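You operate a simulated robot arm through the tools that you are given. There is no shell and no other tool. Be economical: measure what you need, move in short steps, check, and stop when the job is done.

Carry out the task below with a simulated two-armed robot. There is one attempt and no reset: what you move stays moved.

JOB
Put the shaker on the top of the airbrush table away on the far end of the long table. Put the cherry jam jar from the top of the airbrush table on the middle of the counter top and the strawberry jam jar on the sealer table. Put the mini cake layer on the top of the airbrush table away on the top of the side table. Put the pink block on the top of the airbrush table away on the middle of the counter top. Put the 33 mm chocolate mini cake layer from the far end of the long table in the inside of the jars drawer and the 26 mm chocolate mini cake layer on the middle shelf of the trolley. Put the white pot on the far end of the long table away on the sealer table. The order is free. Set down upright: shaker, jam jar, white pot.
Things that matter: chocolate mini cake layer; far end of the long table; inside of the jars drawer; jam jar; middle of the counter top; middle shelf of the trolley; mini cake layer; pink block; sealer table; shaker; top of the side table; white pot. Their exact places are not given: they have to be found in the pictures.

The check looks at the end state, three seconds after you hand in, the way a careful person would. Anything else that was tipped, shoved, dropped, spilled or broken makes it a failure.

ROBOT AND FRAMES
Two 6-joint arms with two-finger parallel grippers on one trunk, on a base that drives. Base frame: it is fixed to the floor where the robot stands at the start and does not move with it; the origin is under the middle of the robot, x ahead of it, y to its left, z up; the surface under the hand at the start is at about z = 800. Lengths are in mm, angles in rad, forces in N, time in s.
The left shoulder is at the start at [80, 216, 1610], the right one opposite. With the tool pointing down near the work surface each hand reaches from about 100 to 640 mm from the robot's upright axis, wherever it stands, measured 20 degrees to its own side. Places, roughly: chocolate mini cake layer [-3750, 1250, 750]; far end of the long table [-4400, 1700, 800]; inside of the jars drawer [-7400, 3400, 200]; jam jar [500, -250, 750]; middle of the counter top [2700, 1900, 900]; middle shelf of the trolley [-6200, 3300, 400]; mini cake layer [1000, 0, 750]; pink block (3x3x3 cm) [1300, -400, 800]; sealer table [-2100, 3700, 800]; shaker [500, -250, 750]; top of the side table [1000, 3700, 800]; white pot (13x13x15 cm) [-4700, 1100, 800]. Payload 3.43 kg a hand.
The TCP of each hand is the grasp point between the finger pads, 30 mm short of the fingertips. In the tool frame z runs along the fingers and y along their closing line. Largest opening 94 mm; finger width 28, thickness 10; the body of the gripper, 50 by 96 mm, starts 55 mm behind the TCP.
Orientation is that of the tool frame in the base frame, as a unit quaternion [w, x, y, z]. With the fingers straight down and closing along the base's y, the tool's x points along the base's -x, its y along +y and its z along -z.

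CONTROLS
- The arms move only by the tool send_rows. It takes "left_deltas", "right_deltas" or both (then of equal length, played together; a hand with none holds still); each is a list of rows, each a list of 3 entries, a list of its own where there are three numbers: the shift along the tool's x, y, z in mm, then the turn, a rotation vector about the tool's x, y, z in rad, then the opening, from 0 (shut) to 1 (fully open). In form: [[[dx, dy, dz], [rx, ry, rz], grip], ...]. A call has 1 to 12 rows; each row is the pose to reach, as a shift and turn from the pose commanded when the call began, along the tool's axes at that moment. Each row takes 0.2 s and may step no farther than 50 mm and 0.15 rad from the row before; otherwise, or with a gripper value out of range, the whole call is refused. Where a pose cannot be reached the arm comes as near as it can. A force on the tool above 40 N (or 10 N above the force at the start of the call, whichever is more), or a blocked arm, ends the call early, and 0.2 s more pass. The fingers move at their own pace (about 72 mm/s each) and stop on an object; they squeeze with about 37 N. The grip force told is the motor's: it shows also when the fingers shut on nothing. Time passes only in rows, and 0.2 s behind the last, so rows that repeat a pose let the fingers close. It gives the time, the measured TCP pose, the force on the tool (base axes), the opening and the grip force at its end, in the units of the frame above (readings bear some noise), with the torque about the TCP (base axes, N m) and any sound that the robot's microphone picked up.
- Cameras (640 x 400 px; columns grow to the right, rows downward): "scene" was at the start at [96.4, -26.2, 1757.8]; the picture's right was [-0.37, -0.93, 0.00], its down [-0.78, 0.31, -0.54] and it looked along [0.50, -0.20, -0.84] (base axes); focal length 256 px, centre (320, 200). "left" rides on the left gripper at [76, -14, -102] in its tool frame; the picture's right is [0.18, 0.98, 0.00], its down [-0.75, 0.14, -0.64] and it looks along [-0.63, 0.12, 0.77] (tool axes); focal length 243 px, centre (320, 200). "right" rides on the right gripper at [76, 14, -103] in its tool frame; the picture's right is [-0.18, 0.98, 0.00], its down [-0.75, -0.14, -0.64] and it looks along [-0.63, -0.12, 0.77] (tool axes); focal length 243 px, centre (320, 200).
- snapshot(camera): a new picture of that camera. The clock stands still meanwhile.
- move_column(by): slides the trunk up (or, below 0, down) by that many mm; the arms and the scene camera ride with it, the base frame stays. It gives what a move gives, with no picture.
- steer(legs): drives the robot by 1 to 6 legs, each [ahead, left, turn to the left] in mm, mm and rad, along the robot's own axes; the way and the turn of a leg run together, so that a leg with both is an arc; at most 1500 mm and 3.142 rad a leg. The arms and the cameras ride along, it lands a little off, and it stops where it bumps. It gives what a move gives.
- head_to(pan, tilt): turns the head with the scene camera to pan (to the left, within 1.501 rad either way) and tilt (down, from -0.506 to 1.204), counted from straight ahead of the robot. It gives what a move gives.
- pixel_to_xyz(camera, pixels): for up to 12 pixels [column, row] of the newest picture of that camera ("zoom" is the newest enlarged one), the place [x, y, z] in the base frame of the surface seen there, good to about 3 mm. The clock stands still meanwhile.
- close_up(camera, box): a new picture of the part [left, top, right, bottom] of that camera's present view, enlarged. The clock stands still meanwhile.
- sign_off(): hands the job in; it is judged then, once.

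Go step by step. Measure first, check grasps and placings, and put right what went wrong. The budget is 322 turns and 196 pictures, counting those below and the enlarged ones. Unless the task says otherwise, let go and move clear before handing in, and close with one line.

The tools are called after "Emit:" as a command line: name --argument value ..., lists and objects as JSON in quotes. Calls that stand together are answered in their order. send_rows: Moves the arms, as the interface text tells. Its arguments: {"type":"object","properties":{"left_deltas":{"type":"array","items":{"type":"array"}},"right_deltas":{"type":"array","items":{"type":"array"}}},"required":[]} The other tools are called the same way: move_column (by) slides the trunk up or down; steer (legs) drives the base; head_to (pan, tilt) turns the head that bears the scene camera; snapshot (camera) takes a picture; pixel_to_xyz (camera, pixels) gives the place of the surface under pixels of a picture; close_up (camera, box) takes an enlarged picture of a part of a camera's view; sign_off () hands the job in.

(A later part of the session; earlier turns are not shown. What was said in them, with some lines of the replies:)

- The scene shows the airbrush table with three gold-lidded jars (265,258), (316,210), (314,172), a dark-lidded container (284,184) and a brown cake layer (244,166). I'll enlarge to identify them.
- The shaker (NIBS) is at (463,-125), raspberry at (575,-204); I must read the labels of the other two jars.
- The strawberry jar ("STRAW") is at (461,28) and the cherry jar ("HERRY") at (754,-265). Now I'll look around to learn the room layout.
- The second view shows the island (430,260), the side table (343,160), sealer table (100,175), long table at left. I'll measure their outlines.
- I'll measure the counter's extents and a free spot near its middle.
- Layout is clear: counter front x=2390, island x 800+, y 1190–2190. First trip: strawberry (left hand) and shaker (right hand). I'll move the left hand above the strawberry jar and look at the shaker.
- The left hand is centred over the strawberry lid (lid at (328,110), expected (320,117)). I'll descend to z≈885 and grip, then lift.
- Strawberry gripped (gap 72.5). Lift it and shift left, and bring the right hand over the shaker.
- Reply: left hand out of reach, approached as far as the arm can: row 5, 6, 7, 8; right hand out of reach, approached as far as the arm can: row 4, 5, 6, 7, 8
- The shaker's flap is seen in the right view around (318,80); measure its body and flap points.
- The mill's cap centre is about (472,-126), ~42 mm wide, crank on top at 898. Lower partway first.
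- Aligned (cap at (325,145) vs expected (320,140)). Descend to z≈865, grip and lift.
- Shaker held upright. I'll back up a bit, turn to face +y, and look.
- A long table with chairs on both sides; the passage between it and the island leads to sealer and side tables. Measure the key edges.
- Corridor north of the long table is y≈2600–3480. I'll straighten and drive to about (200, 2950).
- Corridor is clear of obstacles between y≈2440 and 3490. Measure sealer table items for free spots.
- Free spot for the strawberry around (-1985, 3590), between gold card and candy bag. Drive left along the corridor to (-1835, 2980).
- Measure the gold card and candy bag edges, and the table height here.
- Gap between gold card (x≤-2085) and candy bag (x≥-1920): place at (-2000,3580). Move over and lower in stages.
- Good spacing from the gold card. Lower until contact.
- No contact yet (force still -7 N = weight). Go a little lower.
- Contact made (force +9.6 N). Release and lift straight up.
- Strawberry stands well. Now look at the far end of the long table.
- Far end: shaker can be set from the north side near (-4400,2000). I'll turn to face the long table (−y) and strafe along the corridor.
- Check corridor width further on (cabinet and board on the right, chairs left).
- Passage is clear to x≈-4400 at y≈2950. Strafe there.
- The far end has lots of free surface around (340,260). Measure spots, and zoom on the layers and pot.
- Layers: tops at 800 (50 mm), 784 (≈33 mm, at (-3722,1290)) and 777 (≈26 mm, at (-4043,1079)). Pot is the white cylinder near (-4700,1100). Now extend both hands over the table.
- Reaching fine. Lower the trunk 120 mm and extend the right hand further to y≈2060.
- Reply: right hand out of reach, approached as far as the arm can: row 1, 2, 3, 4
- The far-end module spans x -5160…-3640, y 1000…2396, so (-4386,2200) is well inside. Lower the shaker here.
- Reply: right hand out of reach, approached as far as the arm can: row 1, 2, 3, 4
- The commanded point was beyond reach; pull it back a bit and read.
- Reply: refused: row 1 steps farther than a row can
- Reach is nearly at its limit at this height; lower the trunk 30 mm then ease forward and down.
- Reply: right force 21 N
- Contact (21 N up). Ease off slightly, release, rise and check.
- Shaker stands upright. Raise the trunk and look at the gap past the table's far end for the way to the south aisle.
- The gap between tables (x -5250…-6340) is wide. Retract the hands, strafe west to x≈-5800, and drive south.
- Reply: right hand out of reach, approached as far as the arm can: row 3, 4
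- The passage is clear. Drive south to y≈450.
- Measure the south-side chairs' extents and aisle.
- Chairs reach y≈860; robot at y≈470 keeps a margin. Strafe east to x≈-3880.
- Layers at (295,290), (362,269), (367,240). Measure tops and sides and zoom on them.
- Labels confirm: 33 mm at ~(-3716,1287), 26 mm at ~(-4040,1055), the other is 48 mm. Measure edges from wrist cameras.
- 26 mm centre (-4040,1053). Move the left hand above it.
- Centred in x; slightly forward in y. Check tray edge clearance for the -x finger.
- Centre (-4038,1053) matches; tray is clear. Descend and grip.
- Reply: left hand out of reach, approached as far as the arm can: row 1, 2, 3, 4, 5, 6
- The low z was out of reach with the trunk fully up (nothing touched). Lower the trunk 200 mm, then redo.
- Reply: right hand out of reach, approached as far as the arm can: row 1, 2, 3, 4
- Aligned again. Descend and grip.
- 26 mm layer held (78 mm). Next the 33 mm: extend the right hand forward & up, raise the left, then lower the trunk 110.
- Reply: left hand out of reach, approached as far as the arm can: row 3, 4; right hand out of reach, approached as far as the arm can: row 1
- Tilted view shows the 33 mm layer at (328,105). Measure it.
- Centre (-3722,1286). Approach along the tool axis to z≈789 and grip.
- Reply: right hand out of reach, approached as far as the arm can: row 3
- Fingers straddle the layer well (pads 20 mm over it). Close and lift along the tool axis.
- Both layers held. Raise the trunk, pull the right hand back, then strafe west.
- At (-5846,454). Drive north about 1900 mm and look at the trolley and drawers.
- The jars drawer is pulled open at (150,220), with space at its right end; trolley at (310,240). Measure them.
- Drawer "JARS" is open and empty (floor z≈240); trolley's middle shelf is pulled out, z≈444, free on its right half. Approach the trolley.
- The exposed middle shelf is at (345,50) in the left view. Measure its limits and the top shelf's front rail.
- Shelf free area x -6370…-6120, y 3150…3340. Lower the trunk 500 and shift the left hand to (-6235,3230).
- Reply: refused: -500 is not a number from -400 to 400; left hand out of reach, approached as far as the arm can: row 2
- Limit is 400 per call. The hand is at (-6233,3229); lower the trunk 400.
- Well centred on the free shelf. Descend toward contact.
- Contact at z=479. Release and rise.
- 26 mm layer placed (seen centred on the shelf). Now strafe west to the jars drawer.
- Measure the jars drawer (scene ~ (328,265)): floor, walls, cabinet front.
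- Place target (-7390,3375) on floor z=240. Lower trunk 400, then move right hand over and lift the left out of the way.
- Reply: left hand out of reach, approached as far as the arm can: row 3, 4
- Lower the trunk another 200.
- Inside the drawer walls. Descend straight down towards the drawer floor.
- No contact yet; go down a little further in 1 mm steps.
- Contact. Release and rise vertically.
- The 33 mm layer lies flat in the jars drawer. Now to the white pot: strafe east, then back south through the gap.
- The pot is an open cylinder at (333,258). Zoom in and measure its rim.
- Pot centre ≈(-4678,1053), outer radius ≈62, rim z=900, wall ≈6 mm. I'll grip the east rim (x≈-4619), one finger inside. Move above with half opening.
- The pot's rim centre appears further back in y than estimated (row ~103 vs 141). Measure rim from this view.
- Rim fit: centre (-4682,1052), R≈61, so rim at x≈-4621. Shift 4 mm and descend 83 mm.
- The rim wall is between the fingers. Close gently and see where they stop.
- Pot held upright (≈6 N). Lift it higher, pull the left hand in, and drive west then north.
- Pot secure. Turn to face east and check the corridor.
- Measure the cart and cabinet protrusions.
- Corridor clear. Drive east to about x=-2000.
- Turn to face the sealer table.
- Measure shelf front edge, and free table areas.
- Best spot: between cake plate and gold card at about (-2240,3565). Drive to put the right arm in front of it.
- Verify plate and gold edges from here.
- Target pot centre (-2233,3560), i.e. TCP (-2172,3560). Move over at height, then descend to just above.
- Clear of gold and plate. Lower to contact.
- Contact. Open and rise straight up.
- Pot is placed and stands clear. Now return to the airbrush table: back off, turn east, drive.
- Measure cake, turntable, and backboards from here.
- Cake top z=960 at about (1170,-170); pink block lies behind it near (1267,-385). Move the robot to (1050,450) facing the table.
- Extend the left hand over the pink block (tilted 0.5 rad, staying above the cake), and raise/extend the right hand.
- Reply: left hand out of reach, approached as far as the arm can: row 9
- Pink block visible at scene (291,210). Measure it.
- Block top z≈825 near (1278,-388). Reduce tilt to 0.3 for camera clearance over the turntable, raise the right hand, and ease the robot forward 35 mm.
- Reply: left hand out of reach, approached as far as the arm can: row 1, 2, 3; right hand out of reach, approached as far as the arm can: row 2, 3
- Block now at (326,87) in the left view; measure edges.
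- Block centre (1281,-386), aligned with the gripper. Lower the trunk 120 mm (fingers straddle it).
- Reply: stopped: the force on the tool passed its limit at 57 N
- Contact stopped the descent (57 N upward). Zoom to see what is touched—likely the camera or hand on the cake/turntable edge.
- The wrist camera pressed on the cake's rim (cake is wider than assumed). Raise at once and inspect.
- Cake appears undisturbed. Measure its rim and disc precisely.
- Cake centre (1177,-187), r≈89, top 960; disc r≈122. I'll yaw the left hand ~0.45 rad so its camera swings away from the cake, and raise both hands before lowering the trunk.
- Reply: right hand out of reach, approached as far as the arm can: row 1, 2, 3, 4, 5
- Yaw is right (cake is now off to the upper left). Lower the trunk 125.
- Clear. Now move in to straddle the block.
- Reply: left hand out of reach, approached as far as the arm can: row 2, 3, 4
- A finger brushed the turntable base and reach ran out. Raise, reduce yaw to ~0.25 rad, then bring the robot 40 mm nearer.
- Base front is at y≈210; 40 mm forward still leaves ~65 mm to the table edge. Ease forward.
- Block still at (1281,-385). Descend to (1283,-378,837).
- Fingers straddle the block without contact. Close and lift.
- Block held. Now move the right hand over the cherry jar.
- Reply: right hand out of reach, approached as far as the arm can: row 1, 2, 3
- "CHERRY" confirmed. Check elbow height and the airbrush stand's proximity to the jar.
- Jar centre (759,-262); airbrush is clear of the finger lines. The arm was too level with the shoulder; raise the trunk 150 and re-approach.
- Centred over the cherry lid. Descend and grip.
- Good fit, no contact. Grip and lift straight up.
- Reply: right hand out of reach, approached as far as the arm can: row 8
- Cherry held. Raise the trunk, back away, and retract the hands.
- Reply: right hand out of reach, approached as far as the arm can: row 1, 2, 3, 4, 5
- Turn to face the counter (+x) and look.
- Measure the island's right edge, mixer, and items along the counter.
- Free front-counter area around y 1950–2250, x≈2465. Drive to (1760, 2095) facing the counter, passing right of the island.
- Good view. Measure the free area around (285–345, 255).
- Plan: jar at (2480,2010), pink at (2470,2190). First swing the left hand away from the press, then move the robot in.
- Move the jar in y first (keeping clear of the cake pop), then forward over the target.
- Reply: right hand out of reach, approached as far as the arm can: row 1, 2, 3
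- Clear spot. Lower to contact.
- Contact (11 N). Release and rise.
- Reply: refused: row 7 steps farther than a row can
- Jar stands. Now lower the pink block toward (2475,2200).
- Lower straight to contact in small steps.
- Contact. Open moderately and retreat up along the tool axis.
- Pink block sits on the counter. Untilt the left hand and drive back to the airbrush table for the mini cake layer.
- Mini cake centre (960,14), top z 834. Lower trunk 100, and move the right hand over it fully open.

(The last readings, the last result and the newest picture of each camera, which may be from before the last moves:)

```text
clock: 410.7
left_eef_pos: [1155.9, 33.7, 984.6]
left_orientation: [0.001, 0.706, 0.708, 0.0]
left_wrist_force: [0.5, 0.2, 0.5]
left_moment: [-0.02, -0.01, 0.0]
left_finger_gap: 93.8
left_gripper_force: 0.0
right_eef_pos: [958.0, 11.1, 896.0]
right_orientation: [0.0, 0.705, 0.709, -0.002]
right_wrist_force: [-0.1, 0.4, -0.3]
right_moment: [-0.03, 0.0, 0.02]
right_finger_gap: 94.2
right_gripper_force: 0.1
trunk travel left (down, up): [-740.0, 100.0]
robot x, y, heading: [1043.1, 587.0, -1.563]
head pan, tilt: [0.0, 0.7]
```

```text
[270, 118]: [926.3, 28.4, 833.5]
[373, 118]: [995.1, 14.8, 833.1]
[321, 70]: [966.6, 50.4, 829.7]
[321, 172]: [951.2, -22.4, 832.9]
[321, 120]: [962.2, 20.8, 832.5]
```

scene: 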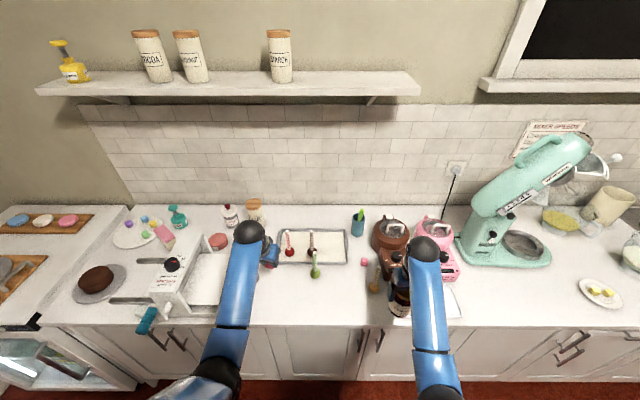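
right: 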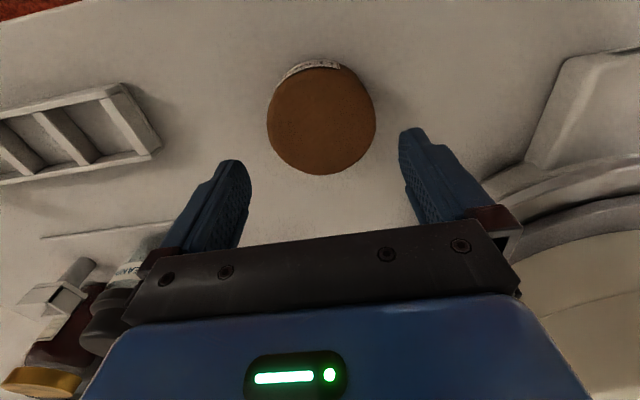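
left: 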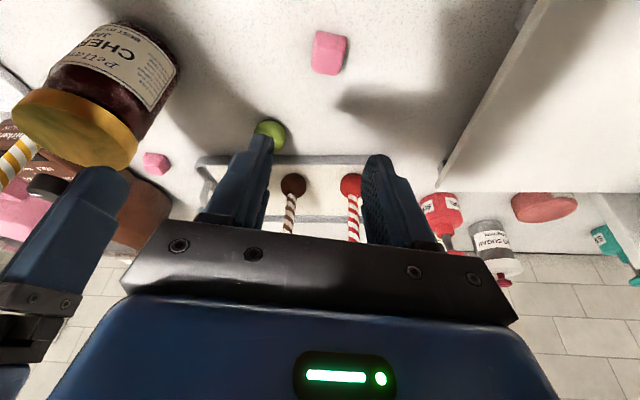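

Centre (961,15). Adjust 4 mm and descend to z≈836, then grip.

Emit:
send_rows --right_deltas '[[[4, 2, 30], [0, 0, 0], 1], [[4, 2, 50], [0, 0, 0], 1], [[4, 2, 59], [0, 0, 0], 1], [[4, 2, 59], [0, 0, 0], 0.5], [[4, 2, 59], [0, 0, 0], 0], [[4, 2, 59], [0, 0, 0], 0], [[4, 2, 30], [0, 0, 0], 0], [[4, 2, -15], [0, 0, 0], 0], [[4, 2, -60], [0, 0, 0], 0]]'

Emit:
snapshot --camera "right"

```text
clock: 412.7
left_eef_pos: [1157.2, 33.4, 984.4]
left_orientation: [0.002, 0.707, 0.707, 0.0]
left_wrist_force: [0.1, 0.4, 0.2]
left_moment: [0.01, 0.03, 0.02]
left_finger_gap: 94.0
left_gripper_force: 0.0
right_eef_pos: [961.8, 13.6, 952.4]
right_orientation: [0.001, 0.705, 0.709, -0.001]
right_wrist_force: [0.1, -0.2, -0.8]
right_moment: [0.02, -0.02, 0.0]
right_finger_gap: 78.0
right_gripper_force: 37.2
trunk travel left (down, up): [-740.0, 100.0]
robot x, y, heading: [1047.1, 581.4, -1.563]
head pan, tilt: [0.0, 0.7]
```

```text
66 pictures are left
```

right: 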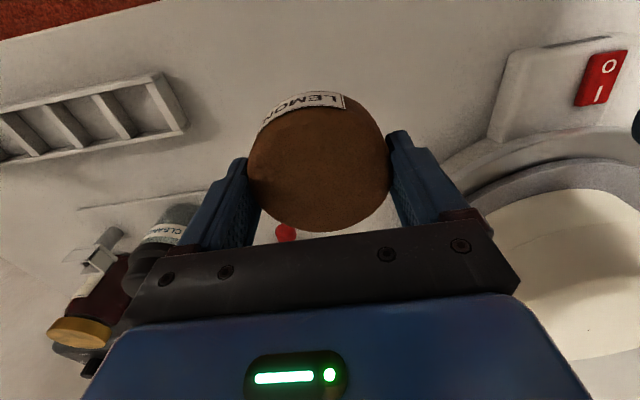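

Mini cake (LEMON) held. Raise trunk, back off, go west and turn north.

Emit:
move_column --by 100

Emit:
steer --legs '[[-150, 0, 0], [0, -730, 0], [0, 0, 3.08]]'

```text
clock: 414.1
left_eef_pos: [1156.8, 33.2, 1083.9]
left_orientation: [0.002, 0.707, 0.707, 0.001]
left_wrist_force: [-0.5, 1.3, -0.4]
left_moment: [-0.04, 0.0, -0.02]
left_finger_gap: 94.1
left_gripper_force: 0.1
right_eef_pos: [961.1, 13.1, 1053.4]
right_orientation: [0.0, 0.705, 0.709, -0.002]
right_wrist_force: [-0.2, 0.4, -0.3]
right_moment: [0.02, -0.02, -0.01]
right_finger_gap: 78.0
right_gripper_force: 36.9
trunk travel left (down, up): [-840.0, 0.0]
robot x, y, heading: [1044.9, 584.2, -1.567]
head pan, tilt: [0.0, 0.7]
```

```text
clock: 426.3
left_eef_pos: [220.9, 1284.2, 1084.0]
left_orientation: [0.0, -0.7, 0.714, 0.002]
left_wrist_force: [0.8, -0.1, -0.7]
left_moment: [-0.03, -0.04, 0.0]
left_finger_gap: 94.1
left_gripper_force: 0.0
right_eef_pos: [414.0, 1298.5, 1053.2]
right_orientation: [0.002, -0.702, 0.712, 0.001]
right_wrist_force: [-0.5, -1.1, -0.7]
right_moment: [0.02, -0.05, 0.0]
right_finger_gap: 77.8
right_gripper_force: 36.9
trunk travel left (down, up): [-840.0, 0.0]
robot x, y, heading: [318.7, 731.4, 1.557]
head pan, tilt: [0.0, 0.7]
```

Emit:
steer --legs '[[1000, 0, 0], [980, 0, 0]]'

Emit:
head_to --pan -0.5 --tilt 0.6

Emit:
snapshot --camera "scene"

```text
clock: 436.3
left_eef_pos: [271.6, 3280.5, 1084.8]
left_orientation: [0.0, -0.698, 0.716, 0.003]
left_wrist_force: [0.4, 0.0, 0.3]
left_moment: [-0.02, 0.01, 0.0]
left_finger_gap: 94.0
left_gripper_force: 0.0
right_eef_pos: [466.8, 3295.7, 1054.1]
right_orientation: [0.002, -0.699, 0.715, 0.001]
right_wrist_force: [-0.4, 0.8, -1.1]
right_moment: [0.01, 0.0, -0.01]
right_finger_gap: 77.9
right_gripper_force: 37.1
trunk travel left (down, up): [-840.0, 0.0]
robot x, y, heading: [367.7, 2729.9, 1.551]
head pan, tilt: [0.0, 0.7]
```

```text
clock: 437.2
left_eef_pos: [272.0, 3282.1, 1083.5]
left_orientation: [-0.001, -0.698, 0.717, 0.002]
left_wrist_force: [0.0, 0.5, -0.7]
left_moment: [-0.02, -0.01, 0.0]
left_finger_gap: 94.3
left_gripper_force: 0.0
right_eef_pos: [465.7, 3295.3, 1053.7]
right_orientation: [0.002, -0.699, 0.715, 0.001]
right_wrist_force: [-0.5, -0.2, 0.2]
right_moment: [-0.02, -0.02, 0.02]
right_finger_gap: 78.0
right_gripper_force: 37.2
trunk travel left (down, up): [-840.0, 0.0]
robot x, y, heading: [364.5, 2728.5, 1.548]
head pan, tilt: [-0.499, 0.6]
```

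```text
65 pictures are left
```

scene: 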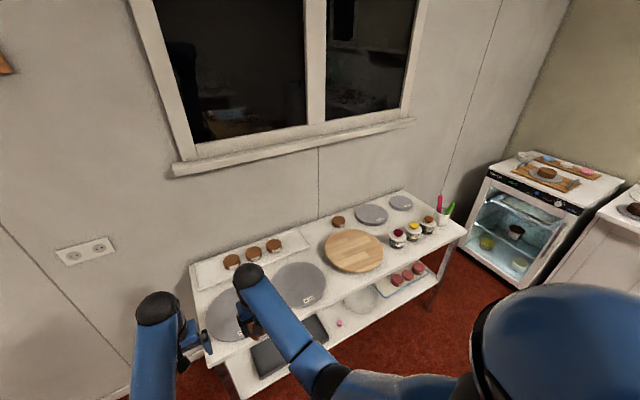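

Emit:
close_up --camera "scene" --box '[180, 180, 480, 370]'

Emit:
pixel_to_xyz --camera "scene" --pixels '[[326, 283], [319, 252], [385, 262], [400, 262], [430, 245], [350, 218], [322, 222], [395, 245], [430, 232], [310, 240], [458, 235], [345, 282]]'

```text
2.11 times, centred on (330, 275) of scene
```

zoom: 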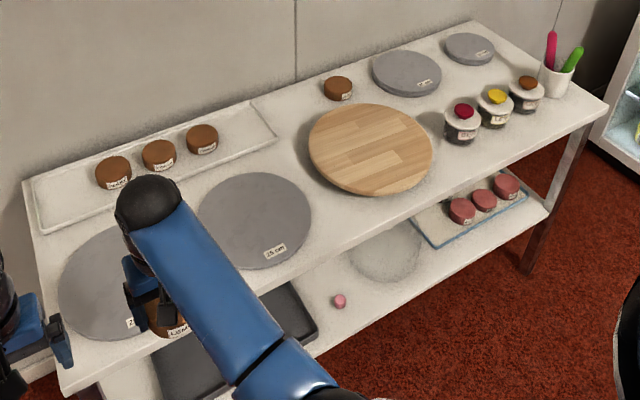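

```text
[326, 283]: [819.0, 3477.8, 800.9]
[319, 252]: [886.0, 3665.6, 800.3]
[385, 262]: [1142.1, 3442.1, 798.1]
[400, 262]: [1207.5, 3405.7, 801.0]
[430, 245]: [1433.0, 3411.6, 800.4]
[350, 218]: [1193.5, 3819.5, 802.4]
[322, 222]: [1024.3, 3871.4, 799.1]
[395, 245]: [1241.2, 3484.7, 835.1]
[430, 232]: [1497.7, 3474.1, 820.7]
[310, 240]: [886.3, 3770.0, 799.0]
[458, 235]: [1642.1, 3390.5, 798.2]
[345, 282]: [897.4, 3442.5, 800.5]
```

Free spot at about (905,3455) between the grey board and the wooden board. Move there.

Emit:
steer --legs '[[0, -385, 0.02], [120, 0, 0]]'

Emit:
head_to --pan -0.2 --tilt 0.95

Emit:
snapshot --camera "scene"

Emit:
snapshot --camera "right"

```text
clock: 440.5
left_eef_pos: [651.7, 3386.1, 1087.4]
left_orientation: [0.002, -0.702, 0.712, 0.005]
left_wrist_force: [0.4, -1.0, 0.6]
left_moment: [0.04, 0.0, 0.0]
left_finger_gap: 94.2
left_gripper_force: 0.0
right_eef_pos: [847.4, 3402.3, 1055.8]
right_orientation: [0.003, -0.703, 0.711, 0.003]
right_wrist_force: [-0.4, -1.1, -0.6]
right_moment: [0.02, -0.02, 0.02]
right_finger_gap: 77.9
right_gripper_force: 36.5
trunk travel left (down, up): [-840.0, 0.0]
robot x, y, heading: [754.3, 2836.4, 1.558]
head pan, tilt: [-0.499, 0.6]
```

```text
clock: 441.3
left_eef_pos: [652.7, 3392.5, 1083.3]
left_orientation: [-0.002, -0.702, 0.712, 0.002]
left_wrist_force: [-0.2, 0.7, -0.7]
left_moment: [-0.03, 0.01, -0.01]
left_finger_gap: 94.0
left_gripper_force: 0.1
right_eef_pos: [846.9, 3409.2, 1052.9]
right_orientation: [0.001, -0.703, 0.711, 0.0]
right_wrist_force: [-0.1, -0.6, -0.4]
right_moment: [-0.03, 0.01, 0.01]
right_finger_gap: 77.8
right_gripper_force: 37.2
trunk travel left (down, up): [-840.0, 0.0]
robot x, y, heading: [755.5, 2837.2, 1.564]
head pan, tilt: [-0.201, 0.949]
```

```text
63 pictures are left
```

scene: 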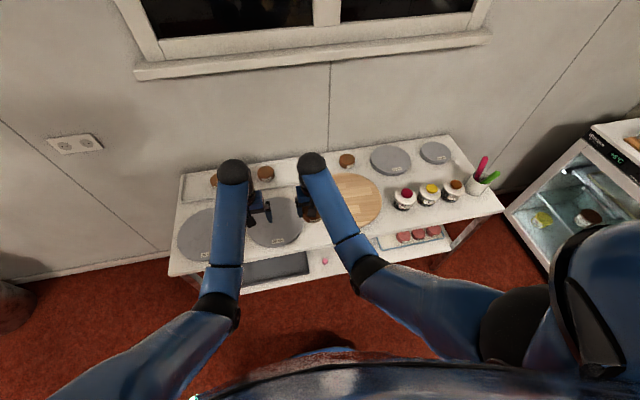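

```text
62 pictures are left
```

right: 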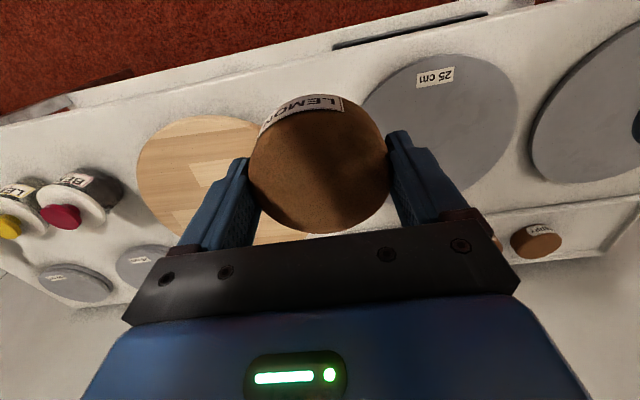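

Emit:
pixel_to_xyz --camera "right" --pixels '[[300, 75], [362, 105], [390, 75], [265, 122], [230, 117], [180, 120], [280, 88], [310, 60], [345, 90], [340, 45]]'

```text
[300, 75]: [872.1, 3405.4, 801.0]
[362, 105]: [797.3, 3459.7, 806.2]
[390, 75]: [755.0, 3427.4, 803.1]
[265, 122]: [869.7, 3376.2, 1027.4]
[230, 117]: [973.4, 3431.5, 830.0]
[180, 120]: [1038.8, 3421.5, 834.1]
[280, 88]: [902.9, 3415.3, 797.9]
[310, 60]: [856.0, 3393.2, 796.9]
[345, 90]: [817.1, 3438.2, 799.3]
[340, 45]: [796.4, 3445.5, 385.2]
```

Computed spot (862,3448), ~27 mm clear of both boards. Lower the trunk 100 and move over.

Emit:
move_column --by -100

Emit:
send_rows --right_deltas '[[[-20, -8, 0], [0, 0, 0], 0], [[-39, -15, 10], [0, 0, 0], 0], [[-39, -15, 50], [0, 0, 0], 0], [[-39, -15, 85], [0, 0, 0], 0]]'

Emit:
snapshot --camera "right"

```text
clock: 442.6
left_eef_pos: [651.5, 3391.9, 983.8]
left_orientation: [-0.001, -0.703, 0.711, 0.001]
left_wrist_force: [-0.2, -0.7, -0.2]
left_moment: [0.0, -0.01, 0.0]
left_finger_gap: 93.6
left_gripper_force: 0.0
right_eef_pos: [846.5, 3409.7, 953.1]
right_orientation: [0.001, -0.703, 0.711, 0.001]
right_wrist_force: [0.0, -0.6, -0.5]
right_moment: [0.02, 0.01, -0.03]
right_finger_gap: 77.9
right_gripper_force: 37.0
trunk travel left (down, up): [-740.0, 100.0]
robot x, y, heading: [756.5, 2843.6, 1.561]
head pan, tilt: [-0.201, 0.949]
```

```text
clock: 443.6
left_eef_pos: [653.2, 3391.5, 984.9]
left_orientation: [-0.001, -0.702, 0.712, 0.002]
left_wrist_force: [-0.2, -0.7, -0.3]
left_moment: [-0.01, 0.0, 0.0]
left_finger_gap: 94.0
left_gripper_force: 0.0
right_eef_pos: [863.1, 3449.3, 869.1]
right_orientation: [0.002, -0.704, 0.711, 0.001]
right_wrist_force: [0.6, -0.4, -0.4]
right_moment: [0.02, 0.0, 0.0]
right_finger_gap: 77.9
right_gripper_force: 36.5
trunk travel left (down, up): [-740.0, 100.0]
robot x, y, heading: [755.7, 2839.2, 1.561]
head pan, tilt: [-0.201, 0.949]
```

```text
61 pictures are left
```

right: 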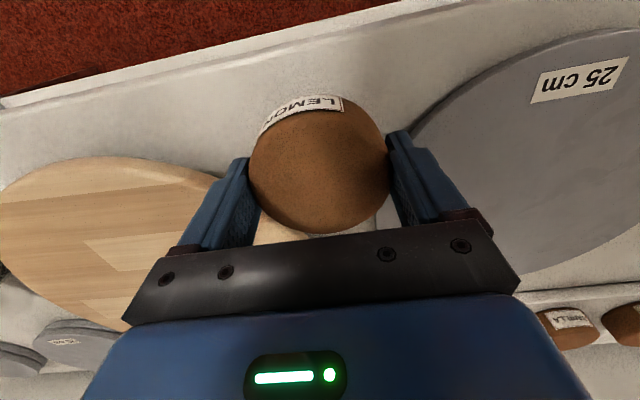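

Lower most of the way and recheck clearances.

Emit:
send_rows --right_deltas '[[[0, 0, 15], [0, 0, 0], 0], [[0, 0, 25], [0, 0, 0], 0]]'

Emit:
snapshot --camera "right"

```text
clock: 444.2
left_eef_pos: [652.0, 3392.0, 984.0]
left_orientation: [-0.001, -0.702, 0.712, 0.002]
left_wrist_force: [-0.2, 0.2, 0.2]
left_moment: [-0.05, 0.0, 0.02]
left_finger_gap: 93.9
left_gripper_force: 0.0
right_eef_pos: [863.9, 3446.8, 843.5]
right_orientation: [0.002, -0.704, 0.71, 0.001]
right_wrist_force: [0.0, 0.4, -0.8]
right_moment: [0.02, 0.0, -0.04]
right_finger_gap: 77.9
right_gripper_force: 37.0
trunk travel left (down, up): [-740.0, 100.0]
robot x, y, heading: [758.2, 2839.3, 1.56]
head pan, tilt: [-0.201, 0.949]
```

```text
60 pictures are left
```

right: 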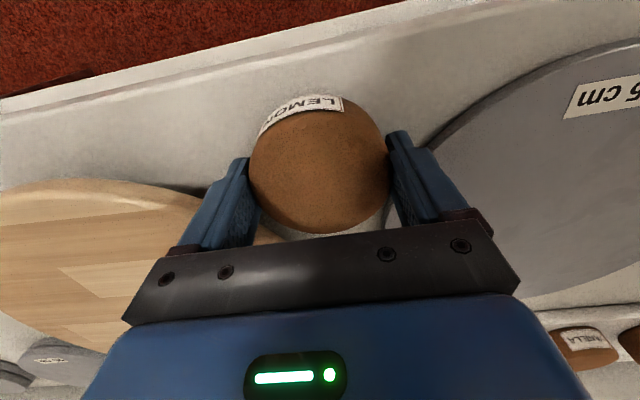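

Clearances look fine; ease 5 mm toward the front and lower to contact.

Emit:
send_rows --right_deltas '[[[4, 0, 2], [0, 0, 0], 0], [[4, 0, 4.5], [0, 0, 0], 0], [[4, 0, 6], [0, 0, 0], 0], [[4, 0, 7.5], [0, 0, 0], 0], [[4, 0, 9], [0, 0, 0], 0]]'

```text
clock: 445.4
left_eef_pos: [653.3, 3390.7, 984.7]
left_orientation: [-0.001, -0.703, 0.712, 0.003]
left_wrist_force: [-0.9, 0.1, -1.4]
left_moment: [-0.02, 0.0, 0.01]
left_finger_gap: 94.0
left_gripper_force: 0.1
right_eef_pos: [863.9, 3443.3, 835.4]
right_orientation: [0.003, -0.703, 0.711, 0.002]
right_wrist_force: [3.6, -1.5, 12.7]
right_moment: [-0.3, 0.06, 0.03]
right_finger_gap: 77.9
right_gripper_force: 36.9
trunk travel left (down, up): [-740.0, 100.0]
robot x, y, heading: [755.0, 2841.8, 1.563]
head pan, tilt: [-0.201, 0.949]
```

Contact. Release fully and lift.

Emit:
send_rows --right_deltas '[[[0, 0, 0], [0, 0, 0], 0.9], [[0, 0, 0], [0, 0, 0], 0.95], [[0, 0, 0], [0, 0, 0], 0.95], [[0, 0, -30], [0, 0, 0], 0.95], [[0, 0, -70], [0, 0, 0], 0.95], [[0, 0, -110], [0, 0, 0], 0.95], [[0, 0, -140], [0, 0, 0], 0.95]]'

Emit:
snapshot --camera "right"

Emit:
close_up --camera "scene" --box '[160, 120, 500, 320]'

```text
clock: 447.0
left_eef_pos: [652.3, 3391.7, 984.1]
left_orientation: [0.0, -0.702, 0.712, 0.002]
left_wrist_force: [-0.6, -0.1, 0.1]
left_moment: [-0.02, -0.03, 0.0]
left_finger_gap: 94.1
left_gripper_force: 0.1
right_eef_pos: [862.8, 3440.0, 972.0]
right_orientation: [0.002, -0.703, 0.711, 0.001]
right_wrist_force: [-0.5, 0.0, -0.5]
right_moment: [0.03, -0.01, 0.04]
right_finger_gap: 89.3
right_gripper_force: 0.1
trunk travel left (down, up): [-740.0, 100.0]
robot x, y, heading: [753.2, 2837.7, 1.559]
head pan, tilt: [-0.201, 0.949]
```

```text
59 pictures are left
```

right: 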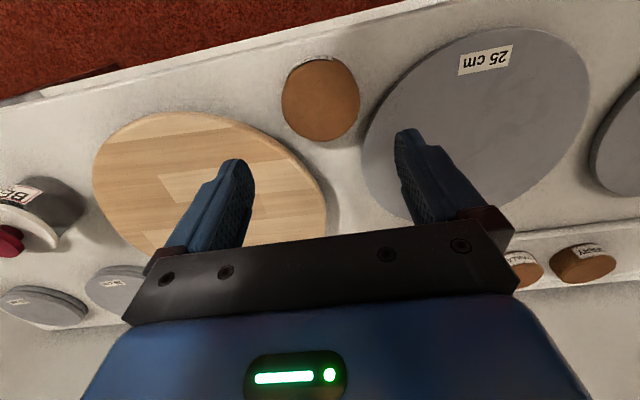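

```text
1.88 times, centred on (330, 220) of scene
```

zoom: 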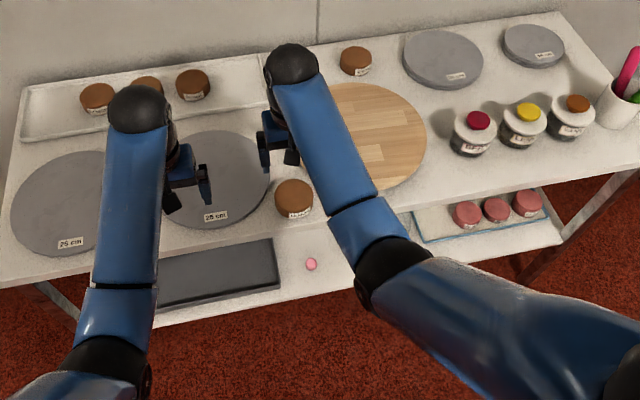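

Mini cake is set flat between the boards. Move clear before handing in.

Emit:
move_column --by 100

Emit:
steer --legs '[[-180, 0, 0]]'

Emit:
snapshot --camera "scene"

```text
clock: 448.4
left_eef_pos: [653.1, 3391.1, 1084.6]
left_orientation: [-0.001, -0.702, 0.712, 0.002]
left_wrist_force: [0.7, -0.3, -0.6]
left_moment: [-0.01, 0.02, 0.01]
left_finger_gap: 94.0
left_gripper_force: 0.1
right_eef_pos: [862.7, 3440.3, 1073.2]
right_orientation: [0.002, -0.703, 0.711, 0.001]
right_wrist_force: [0.5, -0.3, 0.7]
right_moment: [-0.03, 0.0, -0.04]
right_finger_gap: 89.2
right_gripper_force: 0.1
trunk travel left (down, up): [-840.0, 0.0]
robot x, y, heading: [757.8, 2840.7, 1.561]
head pan, tilt: [-0.201, 0.949]
```

```text
clock: 449.9
left_eef_pos: [650.8, 3215.5, 1082.0]
left_orientation: [-0.002, -0.702, 0.712, 0.001]
left_wrist_force: [0.4, 0.3, 0.7]
left_moment: [0.01, 0.04, 0.02]
left_finger_gap: 94.0
left_gripper_force: 0.1
right_eef_pos: [860.6, 3264.8, 1071.3]
right_orientation: [0.001, -0.704, 0.71, -0.001]
right_wrist_force: [-0.1, 0.2, -0.3]
right_moment: [-0.02, -0.02, 0.02]
right_finger_gap: 89.6
right_gripper_force: 0.2
trunk travel left (down, up): [-840.0, 0.0]
robot x, y, heading: [755.7, 2660.2, 1.559]
head pan, tilt: [-0.201, 0.949]
```

```text
57 pictures are left
```

scene: 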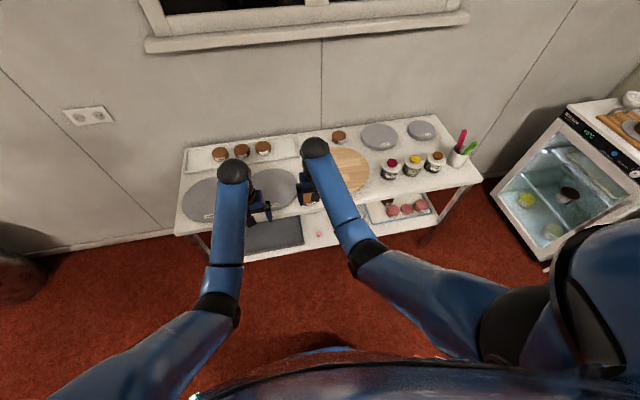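

Everything is in place, both hands are empty and clear. Handing in.

Emit:
sign_off

```text
The job is handed in.
```

All eight items are at their places, with the shaker, both jam jars and the white pot set down upright. While I was reaching for the pink block, the left wrist camera, as best I could tell, pressed on the rim of the large cake on the airbrush table (57 N), and a finger brushed its turntable; the cake looked undamaged and unmoved in a close-up afterwards.
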